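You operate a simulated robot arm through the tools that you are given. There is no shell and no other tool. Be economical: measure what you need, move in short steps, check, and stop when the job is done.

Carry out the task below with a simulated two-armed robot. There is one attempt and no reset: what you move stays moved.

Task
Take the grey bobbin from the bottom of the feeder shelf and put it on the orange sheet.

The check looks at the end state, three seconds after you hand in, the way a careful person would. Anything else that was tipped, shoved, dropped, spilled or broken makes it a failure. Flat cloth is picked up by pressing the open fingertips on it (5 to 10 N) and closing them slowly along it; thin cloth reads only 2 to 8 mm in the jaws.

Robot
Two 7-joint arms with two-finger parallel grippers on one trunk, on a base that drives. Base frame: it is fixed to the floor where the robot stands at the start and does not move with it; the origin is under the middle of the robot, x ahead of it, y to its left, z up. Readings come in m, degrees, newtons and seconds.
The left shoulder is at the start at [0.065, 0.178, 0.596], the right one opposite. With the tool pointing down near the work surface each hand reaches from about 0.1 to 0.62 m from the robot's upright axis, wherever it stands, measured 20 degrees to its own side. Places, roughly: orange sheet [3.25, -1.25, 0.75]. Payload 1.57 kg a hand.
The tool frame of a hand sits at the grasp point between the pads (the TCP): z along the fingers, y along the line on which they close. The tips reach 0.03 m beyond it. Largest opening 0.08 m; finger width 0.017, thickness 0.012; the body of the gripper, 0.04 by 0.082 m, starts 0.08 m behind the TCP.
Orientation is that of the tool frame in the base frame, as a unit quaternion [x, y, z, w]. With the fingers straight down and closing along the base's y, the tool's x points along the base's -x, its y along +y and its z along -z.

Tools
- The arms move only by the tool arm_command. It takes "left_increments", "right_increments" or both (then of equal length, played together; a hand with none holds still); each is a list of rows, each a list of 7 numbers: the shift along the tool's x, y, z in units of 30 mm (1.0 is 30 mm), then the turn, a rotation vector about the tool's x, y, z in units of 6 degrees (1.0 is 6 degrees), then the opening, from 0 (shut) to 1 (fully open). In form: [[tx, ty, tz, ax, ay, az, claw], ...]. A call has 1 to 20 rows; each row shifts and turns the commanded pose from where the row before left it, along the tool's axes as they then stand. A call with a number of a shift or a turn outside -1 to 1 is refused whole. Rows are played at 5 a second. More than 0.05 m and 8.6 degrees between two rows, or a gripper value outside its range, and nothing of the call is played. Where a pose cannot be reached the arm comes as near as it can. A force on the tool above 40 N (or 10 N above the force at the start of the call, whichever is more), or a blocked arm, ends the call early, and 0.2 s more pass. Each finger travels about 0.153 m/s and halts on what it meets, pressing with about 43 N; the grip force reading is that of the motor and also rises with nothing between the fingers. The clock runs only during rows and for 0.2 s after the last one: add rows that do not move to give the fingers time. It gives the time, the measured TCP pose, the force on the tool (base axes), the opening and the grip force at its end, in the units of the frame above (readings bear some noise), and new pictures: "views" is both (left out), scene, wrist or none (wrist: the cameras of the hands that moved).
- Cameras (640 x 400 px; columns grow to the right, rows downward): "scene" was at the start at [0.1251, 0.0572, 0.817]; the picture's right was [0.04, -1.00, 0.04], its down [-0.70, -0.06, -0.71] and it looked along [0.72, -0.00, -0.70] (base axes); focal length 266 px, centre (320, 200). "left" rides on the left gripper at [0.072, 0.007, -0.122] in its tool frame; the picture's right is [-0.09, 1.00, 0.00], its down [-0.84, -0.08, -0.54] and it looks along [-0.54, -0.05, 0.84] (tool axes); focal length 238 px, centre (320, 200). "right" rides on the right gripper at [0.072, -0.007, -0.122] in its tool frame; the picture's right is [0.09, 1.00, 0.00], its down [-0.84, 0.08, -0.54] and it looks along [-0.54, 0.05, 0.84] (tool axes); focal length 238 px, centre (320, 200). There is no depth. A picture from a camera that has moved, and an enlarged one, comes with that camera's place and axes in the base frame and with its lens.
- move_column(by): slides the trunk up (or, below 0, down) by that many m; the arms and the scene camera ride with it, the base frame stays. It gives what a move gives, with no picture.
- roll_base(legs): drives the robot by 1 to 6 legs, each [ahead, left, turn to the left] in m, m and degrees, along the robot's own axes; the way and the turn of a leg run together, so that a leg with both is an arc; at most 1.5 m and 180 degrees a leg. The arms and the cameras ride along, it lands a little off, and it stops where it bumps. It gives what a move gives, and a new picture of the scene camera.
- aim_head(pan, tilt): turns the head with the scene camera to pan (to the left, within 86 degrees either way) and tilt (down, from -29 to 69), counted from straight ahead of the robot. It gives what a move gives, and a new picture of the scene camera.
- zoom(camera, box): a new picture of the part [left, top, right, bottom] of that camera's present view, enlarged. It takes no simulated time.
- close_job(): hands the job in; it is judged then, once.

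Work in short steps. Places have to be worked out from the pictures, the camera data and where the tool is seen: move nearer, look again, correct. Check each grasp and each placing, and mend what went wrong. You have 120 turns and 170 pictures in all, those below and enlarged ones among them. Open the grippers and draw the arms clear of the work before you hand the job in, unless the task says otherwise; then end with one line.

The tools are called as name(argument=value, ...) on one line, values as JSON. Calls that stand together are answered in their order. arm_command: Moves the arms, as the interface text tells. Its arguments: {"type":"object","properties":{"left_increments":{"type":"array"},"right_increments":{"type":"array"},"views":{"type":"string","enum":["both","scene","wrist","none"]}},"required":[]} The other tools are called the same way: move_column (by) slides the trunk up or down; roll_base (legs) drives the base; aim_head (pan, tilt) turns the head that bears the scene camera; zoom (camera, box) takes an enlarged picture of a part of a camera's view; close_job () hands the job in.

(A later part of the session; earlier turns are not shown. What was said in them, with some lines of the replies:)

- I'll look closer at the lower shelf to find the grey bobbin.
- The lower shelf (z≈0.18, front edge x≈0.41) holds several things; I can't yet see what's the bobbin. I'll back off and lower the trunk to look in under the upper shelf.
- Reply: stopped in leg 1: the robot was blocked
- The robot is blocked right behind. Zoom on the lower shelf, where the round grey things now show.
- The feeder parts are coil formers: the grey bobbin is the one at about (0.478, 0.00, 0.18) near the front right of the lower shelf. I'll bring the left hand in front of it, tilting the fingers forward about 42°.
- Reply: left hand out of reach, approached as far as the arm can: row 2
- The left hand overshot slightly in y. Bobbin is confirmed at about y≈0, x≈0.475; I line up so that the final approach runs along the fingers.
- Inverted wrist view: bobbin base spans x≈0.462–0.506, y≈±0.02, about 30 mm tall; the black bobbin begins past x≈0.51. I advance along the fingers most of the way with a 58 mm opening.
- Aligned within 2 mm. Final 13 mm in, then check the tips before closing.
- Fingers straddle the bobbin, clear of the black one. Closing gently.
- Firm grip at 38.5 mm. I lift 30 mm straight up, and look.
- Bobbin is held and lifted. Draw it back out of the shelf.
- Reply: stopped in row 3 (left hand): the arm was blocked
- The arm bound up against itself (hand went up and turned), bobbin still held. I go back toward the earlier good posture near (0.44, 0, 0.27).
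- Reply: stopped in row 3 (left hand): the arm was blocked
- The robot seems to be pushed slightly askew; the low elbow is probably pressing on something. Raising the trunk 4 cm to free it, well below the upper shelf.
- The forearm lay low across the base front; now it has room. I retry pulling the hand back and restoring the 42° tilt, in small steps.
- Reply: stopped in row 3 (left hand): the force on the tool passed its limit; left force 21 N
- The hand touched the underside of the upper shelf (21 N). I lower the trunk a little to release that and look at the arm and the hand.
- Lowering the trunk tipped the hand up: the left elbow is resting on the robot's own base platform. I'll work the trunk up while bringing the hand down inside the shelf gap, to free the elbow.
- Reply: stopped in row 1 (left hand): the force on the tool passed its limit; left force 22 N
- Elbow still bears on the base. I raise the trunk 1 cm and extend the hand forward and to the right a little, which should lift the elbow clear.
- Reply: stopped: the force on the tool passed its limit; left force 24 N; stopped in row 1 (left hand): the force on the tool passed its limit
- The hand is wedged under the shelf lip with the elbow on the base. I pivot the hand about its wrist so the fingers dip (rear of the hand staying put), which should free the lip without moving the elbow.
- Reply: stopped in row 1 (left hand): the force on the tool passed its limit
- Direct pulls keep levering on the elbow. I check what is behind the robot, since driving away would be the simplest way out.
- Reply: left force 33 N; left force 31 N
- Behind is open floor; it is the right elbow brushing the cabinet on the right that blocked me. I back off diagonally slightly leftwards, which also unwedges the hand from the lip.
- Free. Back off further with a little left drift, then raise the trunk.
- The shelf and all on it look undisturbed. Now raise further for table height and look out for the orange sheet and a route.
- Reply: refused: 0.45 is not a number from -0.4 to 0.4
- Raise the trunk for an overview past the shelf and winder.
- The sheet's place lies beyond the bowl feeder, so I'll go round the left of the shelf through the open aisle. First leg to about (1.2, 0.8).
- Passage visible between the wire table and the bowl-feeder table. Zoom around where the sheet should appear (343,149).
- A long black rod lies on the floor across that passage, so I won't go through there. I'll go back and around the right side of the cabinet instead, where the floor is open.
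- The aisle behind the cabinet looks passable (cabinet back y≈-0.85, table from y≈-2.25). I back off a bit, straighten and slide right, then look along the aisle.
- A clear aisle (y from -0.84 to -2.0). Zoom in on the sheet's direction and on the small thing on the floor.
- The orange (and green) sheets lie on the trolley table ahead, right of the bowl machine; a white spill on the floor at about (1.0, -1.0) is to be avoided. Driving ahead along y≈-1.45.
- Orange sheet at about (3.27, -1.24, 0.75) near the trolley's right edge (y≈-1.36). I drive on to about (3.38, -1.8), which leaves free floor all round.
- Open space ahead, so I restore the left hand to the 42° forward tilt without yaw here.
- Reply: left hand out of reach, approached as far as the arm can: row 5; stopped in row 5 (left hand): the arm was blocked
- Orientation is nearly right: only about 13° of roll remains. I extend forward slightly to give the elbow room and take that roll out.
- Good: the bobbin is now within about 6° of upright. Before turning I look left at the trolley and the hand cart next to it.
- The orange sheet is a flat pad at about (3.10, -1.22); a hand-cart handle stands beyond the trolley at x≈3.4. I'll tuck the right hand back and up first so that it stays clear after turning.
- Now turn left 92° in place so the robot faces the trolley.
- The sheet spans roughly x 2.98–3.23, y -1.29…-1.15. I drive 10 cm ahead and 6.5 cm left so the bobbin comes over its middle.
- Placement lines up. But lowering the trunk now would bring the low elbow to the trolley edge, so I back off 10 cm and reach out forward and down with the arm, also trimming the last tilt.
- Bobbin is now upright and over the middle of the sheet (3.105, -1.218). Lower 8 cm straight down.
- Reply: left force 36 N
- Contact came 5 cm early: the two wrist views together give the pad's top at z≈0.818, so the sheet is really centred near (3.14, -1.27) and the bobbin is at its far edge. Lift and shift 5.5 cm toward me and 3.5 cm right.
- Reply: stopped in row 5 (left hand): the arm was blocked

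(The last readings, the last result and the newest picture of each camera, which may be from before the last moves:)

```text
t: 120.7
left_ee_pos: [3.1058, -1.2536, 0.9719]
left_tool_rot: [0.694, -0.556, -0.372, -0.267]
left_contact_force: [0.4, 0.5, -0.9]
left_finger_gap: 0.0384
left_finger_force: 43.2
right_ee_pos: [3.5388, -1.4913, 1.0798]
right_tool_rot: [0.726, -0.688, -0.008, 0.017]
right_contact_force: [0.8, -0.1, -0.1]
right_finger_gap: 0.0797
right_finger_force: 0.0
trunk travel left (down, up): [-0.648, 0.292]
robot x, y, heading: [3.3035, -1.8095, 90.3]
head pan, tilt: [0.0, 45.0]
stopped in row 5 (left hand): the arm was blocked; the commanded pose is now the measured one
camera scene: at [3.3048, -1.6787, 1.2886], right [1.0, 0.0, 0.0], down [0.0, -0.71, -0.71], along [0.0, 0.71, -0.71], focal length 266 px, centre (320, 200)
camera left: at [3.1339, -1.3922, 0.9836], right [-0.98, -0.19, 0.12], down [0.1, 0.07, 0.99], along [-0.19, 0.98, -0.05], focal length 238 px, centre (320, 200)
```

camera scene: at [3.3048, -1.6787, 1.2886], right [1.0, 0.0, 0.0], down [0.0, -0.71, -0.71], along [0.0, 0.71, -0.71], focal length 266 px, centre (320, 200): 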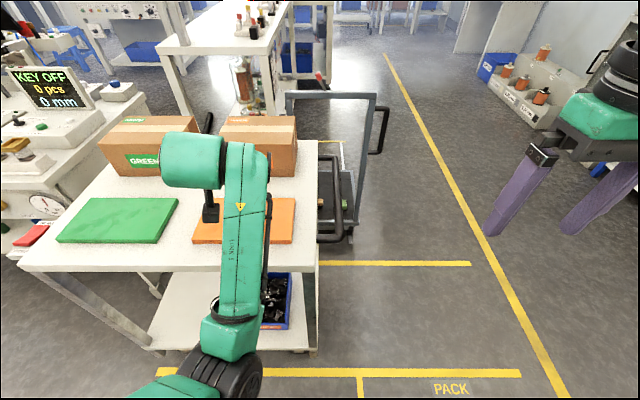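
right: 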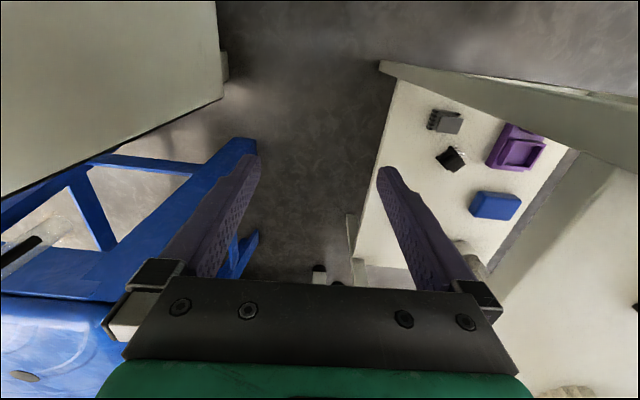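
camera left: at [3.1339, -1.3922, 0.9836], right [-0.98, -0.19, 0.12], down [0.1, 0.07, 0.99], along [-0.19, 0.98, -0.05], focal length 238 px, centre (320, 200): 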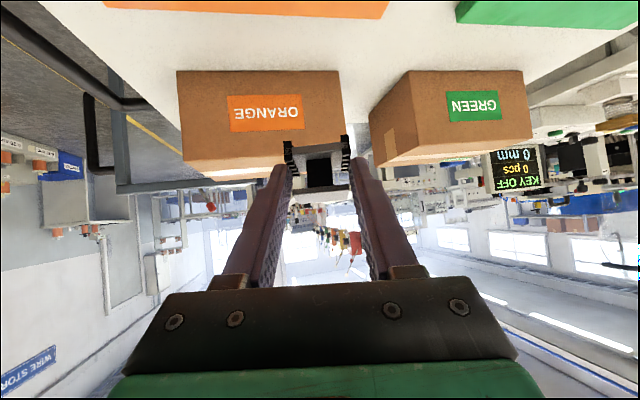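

The arm can't draw back at that height, so I use the base for the shift: back 5 cm and right 3 cm, then restore the good extended hand pose above the sheet.

roll_base(legs=[[-0.05, -0.033, 0]])

arm_command(left_increments=[[0.37, -0.085, 0.48, 0.16, 0.49, 0, 0.2], [0.37, -0.085, 0.48, 0.16, 0.49, 0, 0.2], [0.37, -0.085, 0.48, 0.16, 0.49, 0, 0.2], [0.37, -0.085, 0.48, 0.16, 0.49, 0, 0.2], [0, 0, 0, 0, 0, 0, 0.2]], views="both")

```text
t: 121.6
left_ee_pos: [3.1381, -1.3011, 0.9702]
left_tool_rot: [0.694, -0.557, -0.37, -0.268]
left_contact_force: [0.4, -0.7, -0.1]
left_finger_gap: 0.0382
left_finger_force: 43.1
right_ee_pos: [3.572, -1.539, 1.0787]
right_tool_rot: [0.727, -0.686, -0.005, 0.018]
right_contact_force: [-0.4, 0.9, 0.1]
right_finger_gap: 0.0799
right_finger_force: 0.1
trunk travel left (down, up): [-0.648, 0.292]
robot x, y, heading: [3.3394, -1.8581, 90.5]
head pan, tilt: [0.0, 45.0]
camera scene: at [3.3369, -1.7265, 1.2885], right [1.0, 0.0, 0.0], down [0.0, -0.71, -0.71], along [0.0, 0.71, -0.71], focal length 266 px, centre (320, 200)
```

scene: 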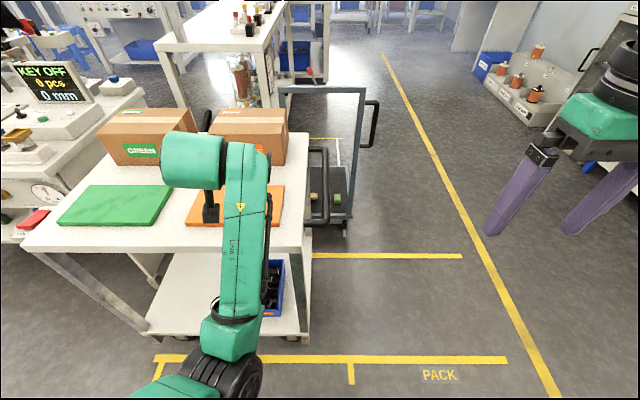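

```text
t: 122.8
left_ee_pos: [3.1392, -1.2855, 0.9005]
left_tool_rot: [0.719, -0.592, -0.282, -0.23]
left_contact_force: [-0.5, -0.6, -0.3]
left_finger_gap: 0.0381
left_finger_force: 42.8
right_ee_pos: [3.572, -1.5399, 1.0803]
right_tool_rot: [0.727, -0.687, -0.006, 0.018]
right_contact_force: [0.4, -0.2, 0.5]
right_finger_gap: 0.0803
right_finger_force: 0.1
trunk travel left (down, up): [-0.648, 0.292]
robot x, y, heading: [3.3333, -1.8595, 90.3]
head pan, tilt: [0.0, 45.0]
camera scene: at [3.3376, -1.7277, 1.2887], right [1.0, 0.0, 0.0], down [0.0, -0.71, -0.71], along [0.0, 0.71, -0.71], focal length 266 px, centre (320, 200)
camera left: at [3.1595, -1.4191, 0.9414], right [-0.99, -0.13, 0.07], down [0.03, 0.26, 0.97], along [-0.14, 0.96, -0.25], focal length 238 px, centre (320, 200)
```

scene: 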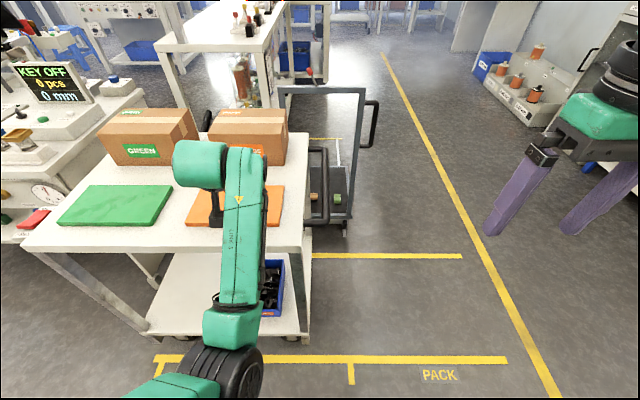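
left: 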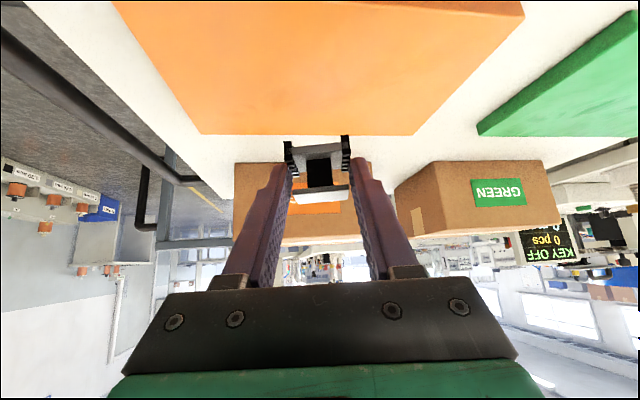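

Confirmed: sheet x 3.03–3.24, y -1.34…-1.206, bobbin above (3.136, -1.271). Lower 4.5 cm, to just above contact.

arm_command(left_increments=[[0.34, 0, 0.37, 0, 0, 0, 0.2], [0.34, 0, 0.37, 0, 0, 0, 0.2], [0.34, 0, 0.37, 0, 0, 0, 0.2], [0, 0, 0, 0, 0, 0, 0.2], [0, 0, 0, 0, 0, 0, 0.2]], views="wrist")

```text
t: 124.0
left_ee_pos: [3.1286, -1.2781, 0.8697]
left_tool_rot: [0.718, -0.585, -0.297, -0.233]
left_contact_force: [-0.5, -1.1, -0.7]
left_finger_gap: 0.0385
left_finger_force: 43.2
right_ee_pos: [3.5703, -1.5392, 1.08]
right_tool_rot: [0.727, -0.686, -0.005, 0.017]
right_contact_force: [0.4, 0.0, 0.0]
right_finger_gap: 0.0799
right_finger_force: 0.0
trunk travel left (down, up): [-0.648, 0.292]
robot x, y, heading: [3.3369, -1.86, 90.3]
head pan, tilt: [0.0, 45.0]
camera left: at [3.151, -1.414, 0.9055], right [-0.99, -0.14, 0.08], down [0.04, 0.23, 0.97], along [-0.16, 0.96, -0.22], focal length 238 px, centre (320, 200)
```

left: 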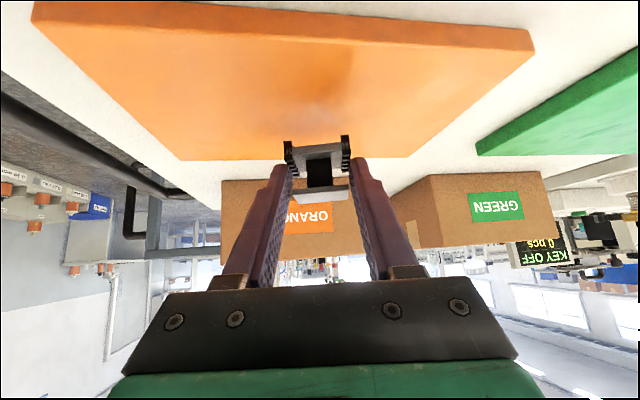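

The arm stopped short at z=0.87 with no tool force. I check the forearm against the trolley edge, then use the trunk for the last bit.

aim_head(pan=40, tilt=60)

```text
t: 125.1
left_ee_pos: [3.1283, -1.2793, 0.8656]
left_tool_rot: [0.718, -0.587, -0.296, -0.23]
left_contact_force: [-0.3, -1.2, 0.5]
left_finger_gap: 0.0382
left_finger_force: 43.1
right_ee_pos: [3.5713, -1.5384, 1.0803]
right_tool_rot: [0.727, -0.687, -0.006, 0.018]
right_contact_force: [-1.2, -0.2, -0.4]
right_finger_gap: 0.08
right_finger_force: 0.0
trunk travel left (down, up): [-0.648, 0.292]
robot x, y, heading: [3.3374, -1.861, 90.3]
head pan, tilt: [40.0, 60.0]
camera scene: at [3.2947, -1.7576, 1.2692], right [0.76, 0.65, 0.0], down [0.56, -0.66, -0.5], along [-0.32, 0.38, -0.87], focal length 266 px, centre (320, 200)
```

scene: 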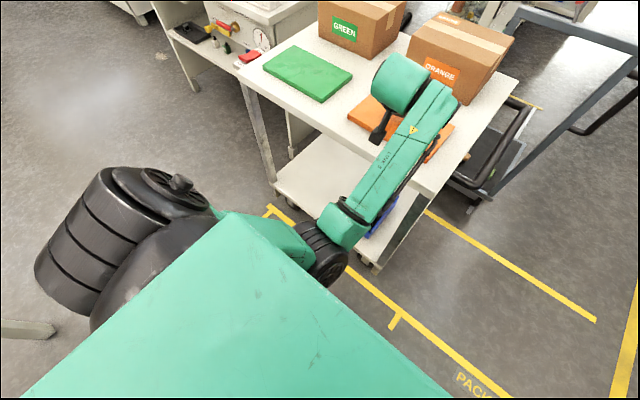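

The forearm is well above the trolley edge; it is the upper arm at the torso that limits. Lower the trunk 1.2 cm with force watch.

move_column(by=-0.012)

zoom(camera="left", box=[200, 80, 440, 230])

```text
t: 125.7
left_ee_pos: [3.1289, -1.2813, 0.8517]
left_tool_rot: [0.717, -0.588, -0.296, -0.229]
left_contact_force: [0.0, 0.1, 0.3]
left_finger_gap: 0.0384
left_finger_force: 43.1
right_ee_pos: [3.5712, -1.5394, 1.0663]
right_tool_rot: [0.727, -0.686, -0.006, 0.018]
right_contact_force: [-0.2, 0.1, -0.4]
right_finger_gap: 0.0801
right_finger_force: 0.0
trunk travel left (down, up): [-0.636, 0.304]
robot x, y, heading: [3.3369, -1.8572, 90.1]
head pan, tilt: [40.0, 60.0]
```

```text
2.67 times, centred on (320, 155) of left
camera zoom: at [3.1508, -1.4154, 0.8904], right [-0.99, -0.14, 0.08], down [0.05, 0.24, 0.97], along [-0.16, 0.96, -0.23], focal length 636 px, centre (320, 320)
```

zoom: 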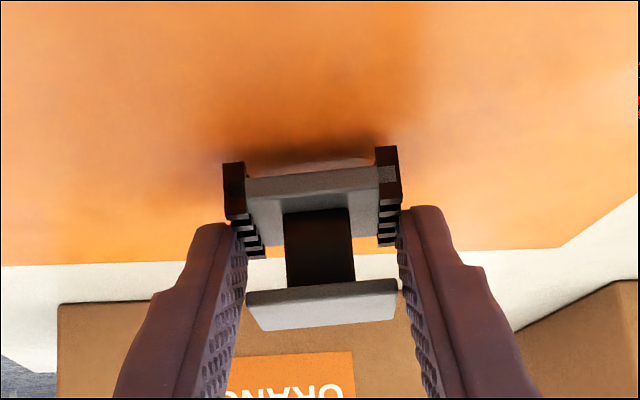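

Almost touching, no force yet. Lower in 4 mm steps.

move_column(by=-0.004)

move_column(by=-0.003)

zoom(camera="left", box=[200, 80, 440, 230])

```text
t: 126.2
left_ee_pos: [3.1287, -1.2818, 0.848]
left_tool_rot: [0.716, -0.589, -0.296, -0.23]
left_contact_force: [-0.2, 0.1, 0.5]
left_finger_gap: 0.0382
left_finger_force: 43.3
right_ee_pos: [3.5713, -1.5389, 1.0642]
right_tool_rot: [0.727, -0.686, -0.006, 0.017]
right_contact_force: [0.6, 0.0, 0.5]
right_finger_gap: 0.08
right_finger_force: 0.1
trunk travel left (down, up): [-0.632, 0.308]
robot x, y, heading: [3.3389, -1.8576, 90.4]
head pan, tilt: [40.0, 60.0]
```

```text
t: 126.7
left_ee_pos: [3.1284, -1.2806, 0.8486]
left_tool_rot: [0.716, -0.587, -0.3, -0.23]
left_contact_force: [-2.3, 3.6, 15.2]
left_finger_gap: 0.038
left_finger_force: 42.8
right_ee_pos: [3.5716, -1.5395, 1.0624]
right_tool_rot: [0.727, -0.686, -0.007, 0.017]
right_contact_force: [-0.4, 0.8, 0.2]
right_finger_gap: 0.0798
right_finger_force: 0.0
trunk travel left (down, up): [-0.629, 0.311]
robot x, y, heading: [3.3393, -1.8575, 90.3]
head pan, tilt: [40.0, 60.0]
```

```text
2.67 times, centred on (320, 155) of left
camera zoom: at [3.1511, -1.4169, 0.8845], right [-0.99, -0.14, 0.09], down [0.05, 0.24, 0.97], along [-0.15, 0.96, -0.23], focal length 636 px, centre (320, 320)
```

zoom: 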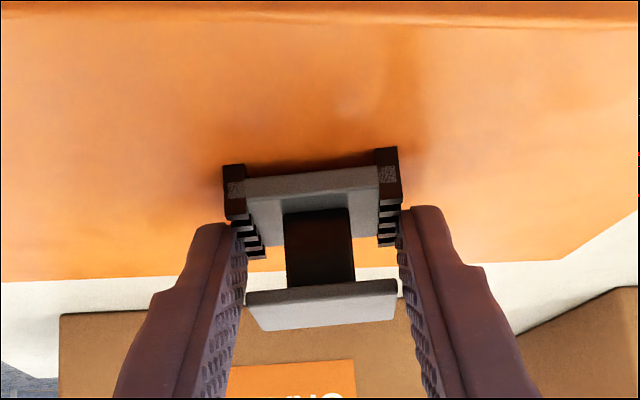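

Contact at 15 N. I relieve 2 mm and open the fingers slowly.

move_column(by=0.002)

arm_command(left_increments=[[0, 0, 0, 0, 0, 0, 0.46], [0, 0, 0, 0, 0, 0, 0.5], [0, 0, 0, 0, 0, 0, 0.54], [0, 0, 0, 0, 0, 0, 0.6], [0, 0, 0, 0, 0, 0, 0.7], [0, 0, 0, 0, 0, 0, 0.75], [0, 0, 0, 0, 0, 0, 0.75]], views="wrist")

```text
t: 127.2
left_ee_pos: [3.129, -1.2829, 0.8478]
left_tool_rot: [0.716, -0.589, -0.297, -0.227]
left_contact_force: [-1.1, 1.8, 11.4]
left_finger_gap: 0.0383
left_finger_force: 43.0
right_ee_pos: [3.572, -1.5393, 1.0628]
right_tool_rot: [0.727, -0.687, -0.006, 0.017]
right_contact_force: [0.0, 0.8, -0.5]
right_finger_gap: 0.0799
right_finger_force: 0.0
trunk travel left (down, up): [-0.631, 0.309]
robot x, y, heading: [3.337, -1.86, 90.4]
head pan, tilt: [40.0, 60.0]
```

```text
t: 128.8
left_ee_pos: [3.1282, -1.2813, 0.8447]
left_tool_rot: [0.717, -0.589, -0.296, -0.226]
left_contact_force: [0.2, -0.3, 1.0]
left_finger_gap: 0.0598
left_finger_force: 0.0
right_ee_pos: [3.5712, -1.5393, 1.0629]
right_tool_rot: [0.727, -0.686, -0.006, 0.018]
right_contact_force: [0.3, 0.6, -0.7]
right_finger_gap: 0.08
right_finger_force: 0.1
trunk travel left (down, up): [-0.631, 0.309]
robot x, y, heading: [3.3406, -1.8581, 90.5]
head pan, tilt: [40.0, 60.0]
camera left: at [3.1504, -1.4166, 0.883], right [-0.99, -0.14, 0.09], down [0.05, 0.25, 0.97], along [-0.16, 0.96, -0.24], focal length 238 px, centre (320, 200)
```

left: 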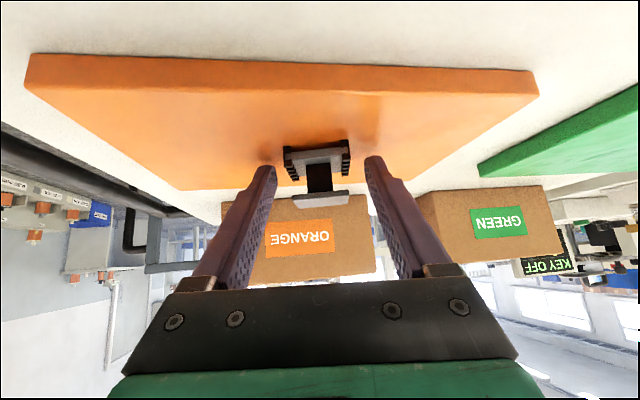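

Released: the bobbin stands on the sheet. Open fully and raise the trunk straight up.

arm_command(left_increments=[[0, 0, 0, 0, 0, 0, 0.85], [0, 0, 0, 0, 0, 0, 1], [0, 0, 0, 0, 0, 0, 1]], views="none")

move_column(by=0.1)

roll_base(legs=[[-0.15, 0, 0]])

aim_head(pan=15, tilt=40)

```text
t: 129.7
left_ee_pos: [3.1284, -1.2816, 0.8453]
left_tool_rot: [0.717, -0.589, -0.297, -0.226]
left_contact_force: [0.1, -0.3, 1.7]
left_finger_gap: 0.0801
left_finger_force: 0.1
right_ee_pos: [3.5709, -1.5389, 1.0628]
right_tool_rot: [0.727, -0.686, -0.005, 0.017]
right_contact_force: [0.2, -0.2, -0.5]
right_finger_gap: 0.0799
right_finger_force: 0.0
trunk travel left (down, up): [-0.631, 0.309]
robot x, y, heading: [3.3384, -1.8572, 90.6]
head pan, tilt: [40.0, 60.0]
```

```text
t: 131.0
left_ee_pos: [3.1274, -1.2826, 0.9436]
left_tool_rot: [0.717, -0.59, -0.296, -0.224]
left_contact_force: [-0.3, -0.8, -0.1]
left_finger_gap: 0.0799
left_finger_force: 0.0
right_ee_pos: [3.5709, -1.5379, 1.163]
right_tool_rot: [0.726, -0.687, -0.006, 0.017]
right_contact_force: [0.7, 0.0, -0.6]
right_finger_gap: 0.0801
right_finger_force: 0.0
trunk travel left (down, up): [-0.731, 0.209]
robot x, y, heading: [3.3398, -1.8564, 90.2]
head pan, tilt: [40.0, 60.0]
```

```text
t: 132.3
left_ee_pos: [3.1252, -1.4322, 0.942]
left_tool_rot: [0.719, -0.589, -0.295, -0.223]
left_contact_force: [0.1, 0.5, 0.2]
left_finger_gap: 0.0798
left_finger_force: 0.1
right_ee_pos: [3.5715, -1.6859, 1.1622]
right_tool_rot: [0.728, -0.685, -0.005, 0.019]
right_contact_force: [-1.7, -0.3, 0.4]
right_finger_gap: 0.0799
right_finger_force: 0.1
trunk travel left (down, up): [-0.731, 0.209]
robot x, y, heading: [3.339, -2.0084, 90.5]
head pan, tilt: [40.0, 60.0]
camera scene: at [3.2952, -1.906, 1.352], right [0.76, 0.65, 0.0], down [0.56, -0.66, -0.5], along [-0.32, 0.38, -0.87], focal length 266 px, centre (320, 200)
```

scene: 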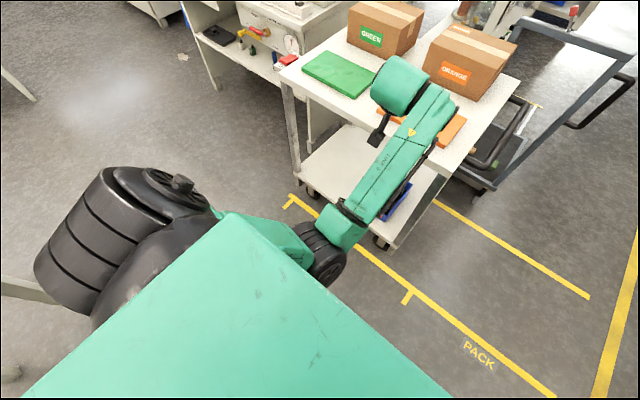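

```text
t: 133.2
left_ee_pos: [3.1242, -1.4346, 0.9432]
left_tool_rot: [0.719, -0.588, -0.298, -0.222]
left_contact_force: [-0.1, -0.6, 0.4]
left_finger_gap: 0.0798
left_finger_force: 0.1
right_ee_pos: [3.5708, -1.6874, 1.1631]
right_tool_rot: [0.728, -0.685, -0.006, 0.018]
right_contact_force: [0.2, 0.3, -0.2]
right_finger_gap: 0.0802
right_finger_force: 0.1
trunk travel left (down, up): [-0.731, 0.209]
robot x, y, heading: [3.3352, -2.0142, 90.5]
head pan, tilt: [15.0, 40.0]
camera scene: at [3.3157, -1.8766, 1.3788], right [0.96, 0.27, 0.0], down [0.17, -0.62, -0.77], along [-0.21, 0.74, -0.64], focal length 266 px, centre (320, 200)
```

scene: 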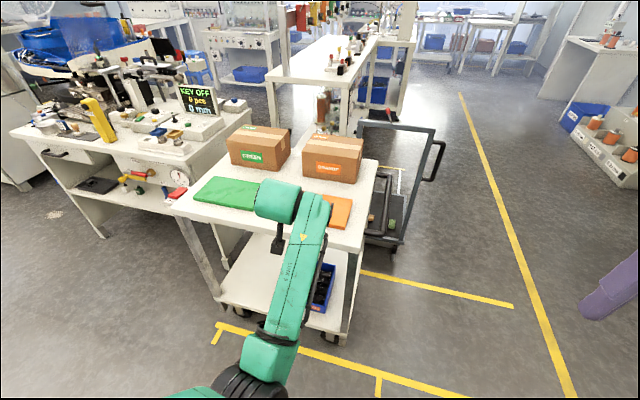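

Check the bobbin with the wrist camera.

zoom(camera="left", box=[100, 0, 540, 275])

```text
1.45 times, centred on (320, 138) of left
camera zoom: at [3.148, -1.5678, 0.982], right [-0.99, -0.14, 0.09], down [0.06, 0.25, 0.97], along [-0.16, 0.96, -0.24], focal length 347 px, centre (320, 291)
```

zoom: 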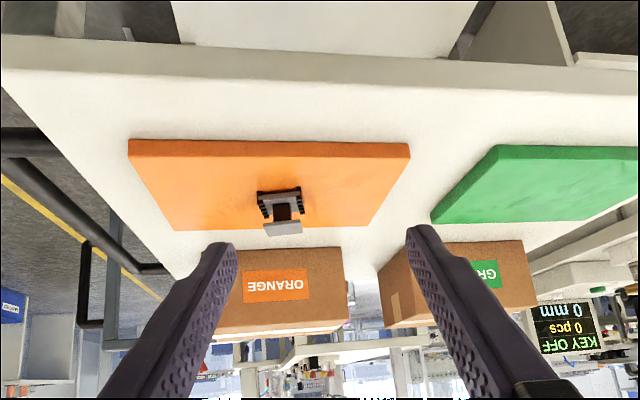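

The bobbin stands upright in the middle of the orange sheet, with both grippers open and clear. Handing in.

close_job()

```text
The job is handed in.
```

The grey bobbin from the bottom of the feeder shelf is standing upright on the orange sheet. Both grippers are open and drawn clear. While I was taking it out, the left hand wedged against the underside of the shelf above, at 20–30 N. The shelf and everything on it looked undisturbed when I checked afterwards.
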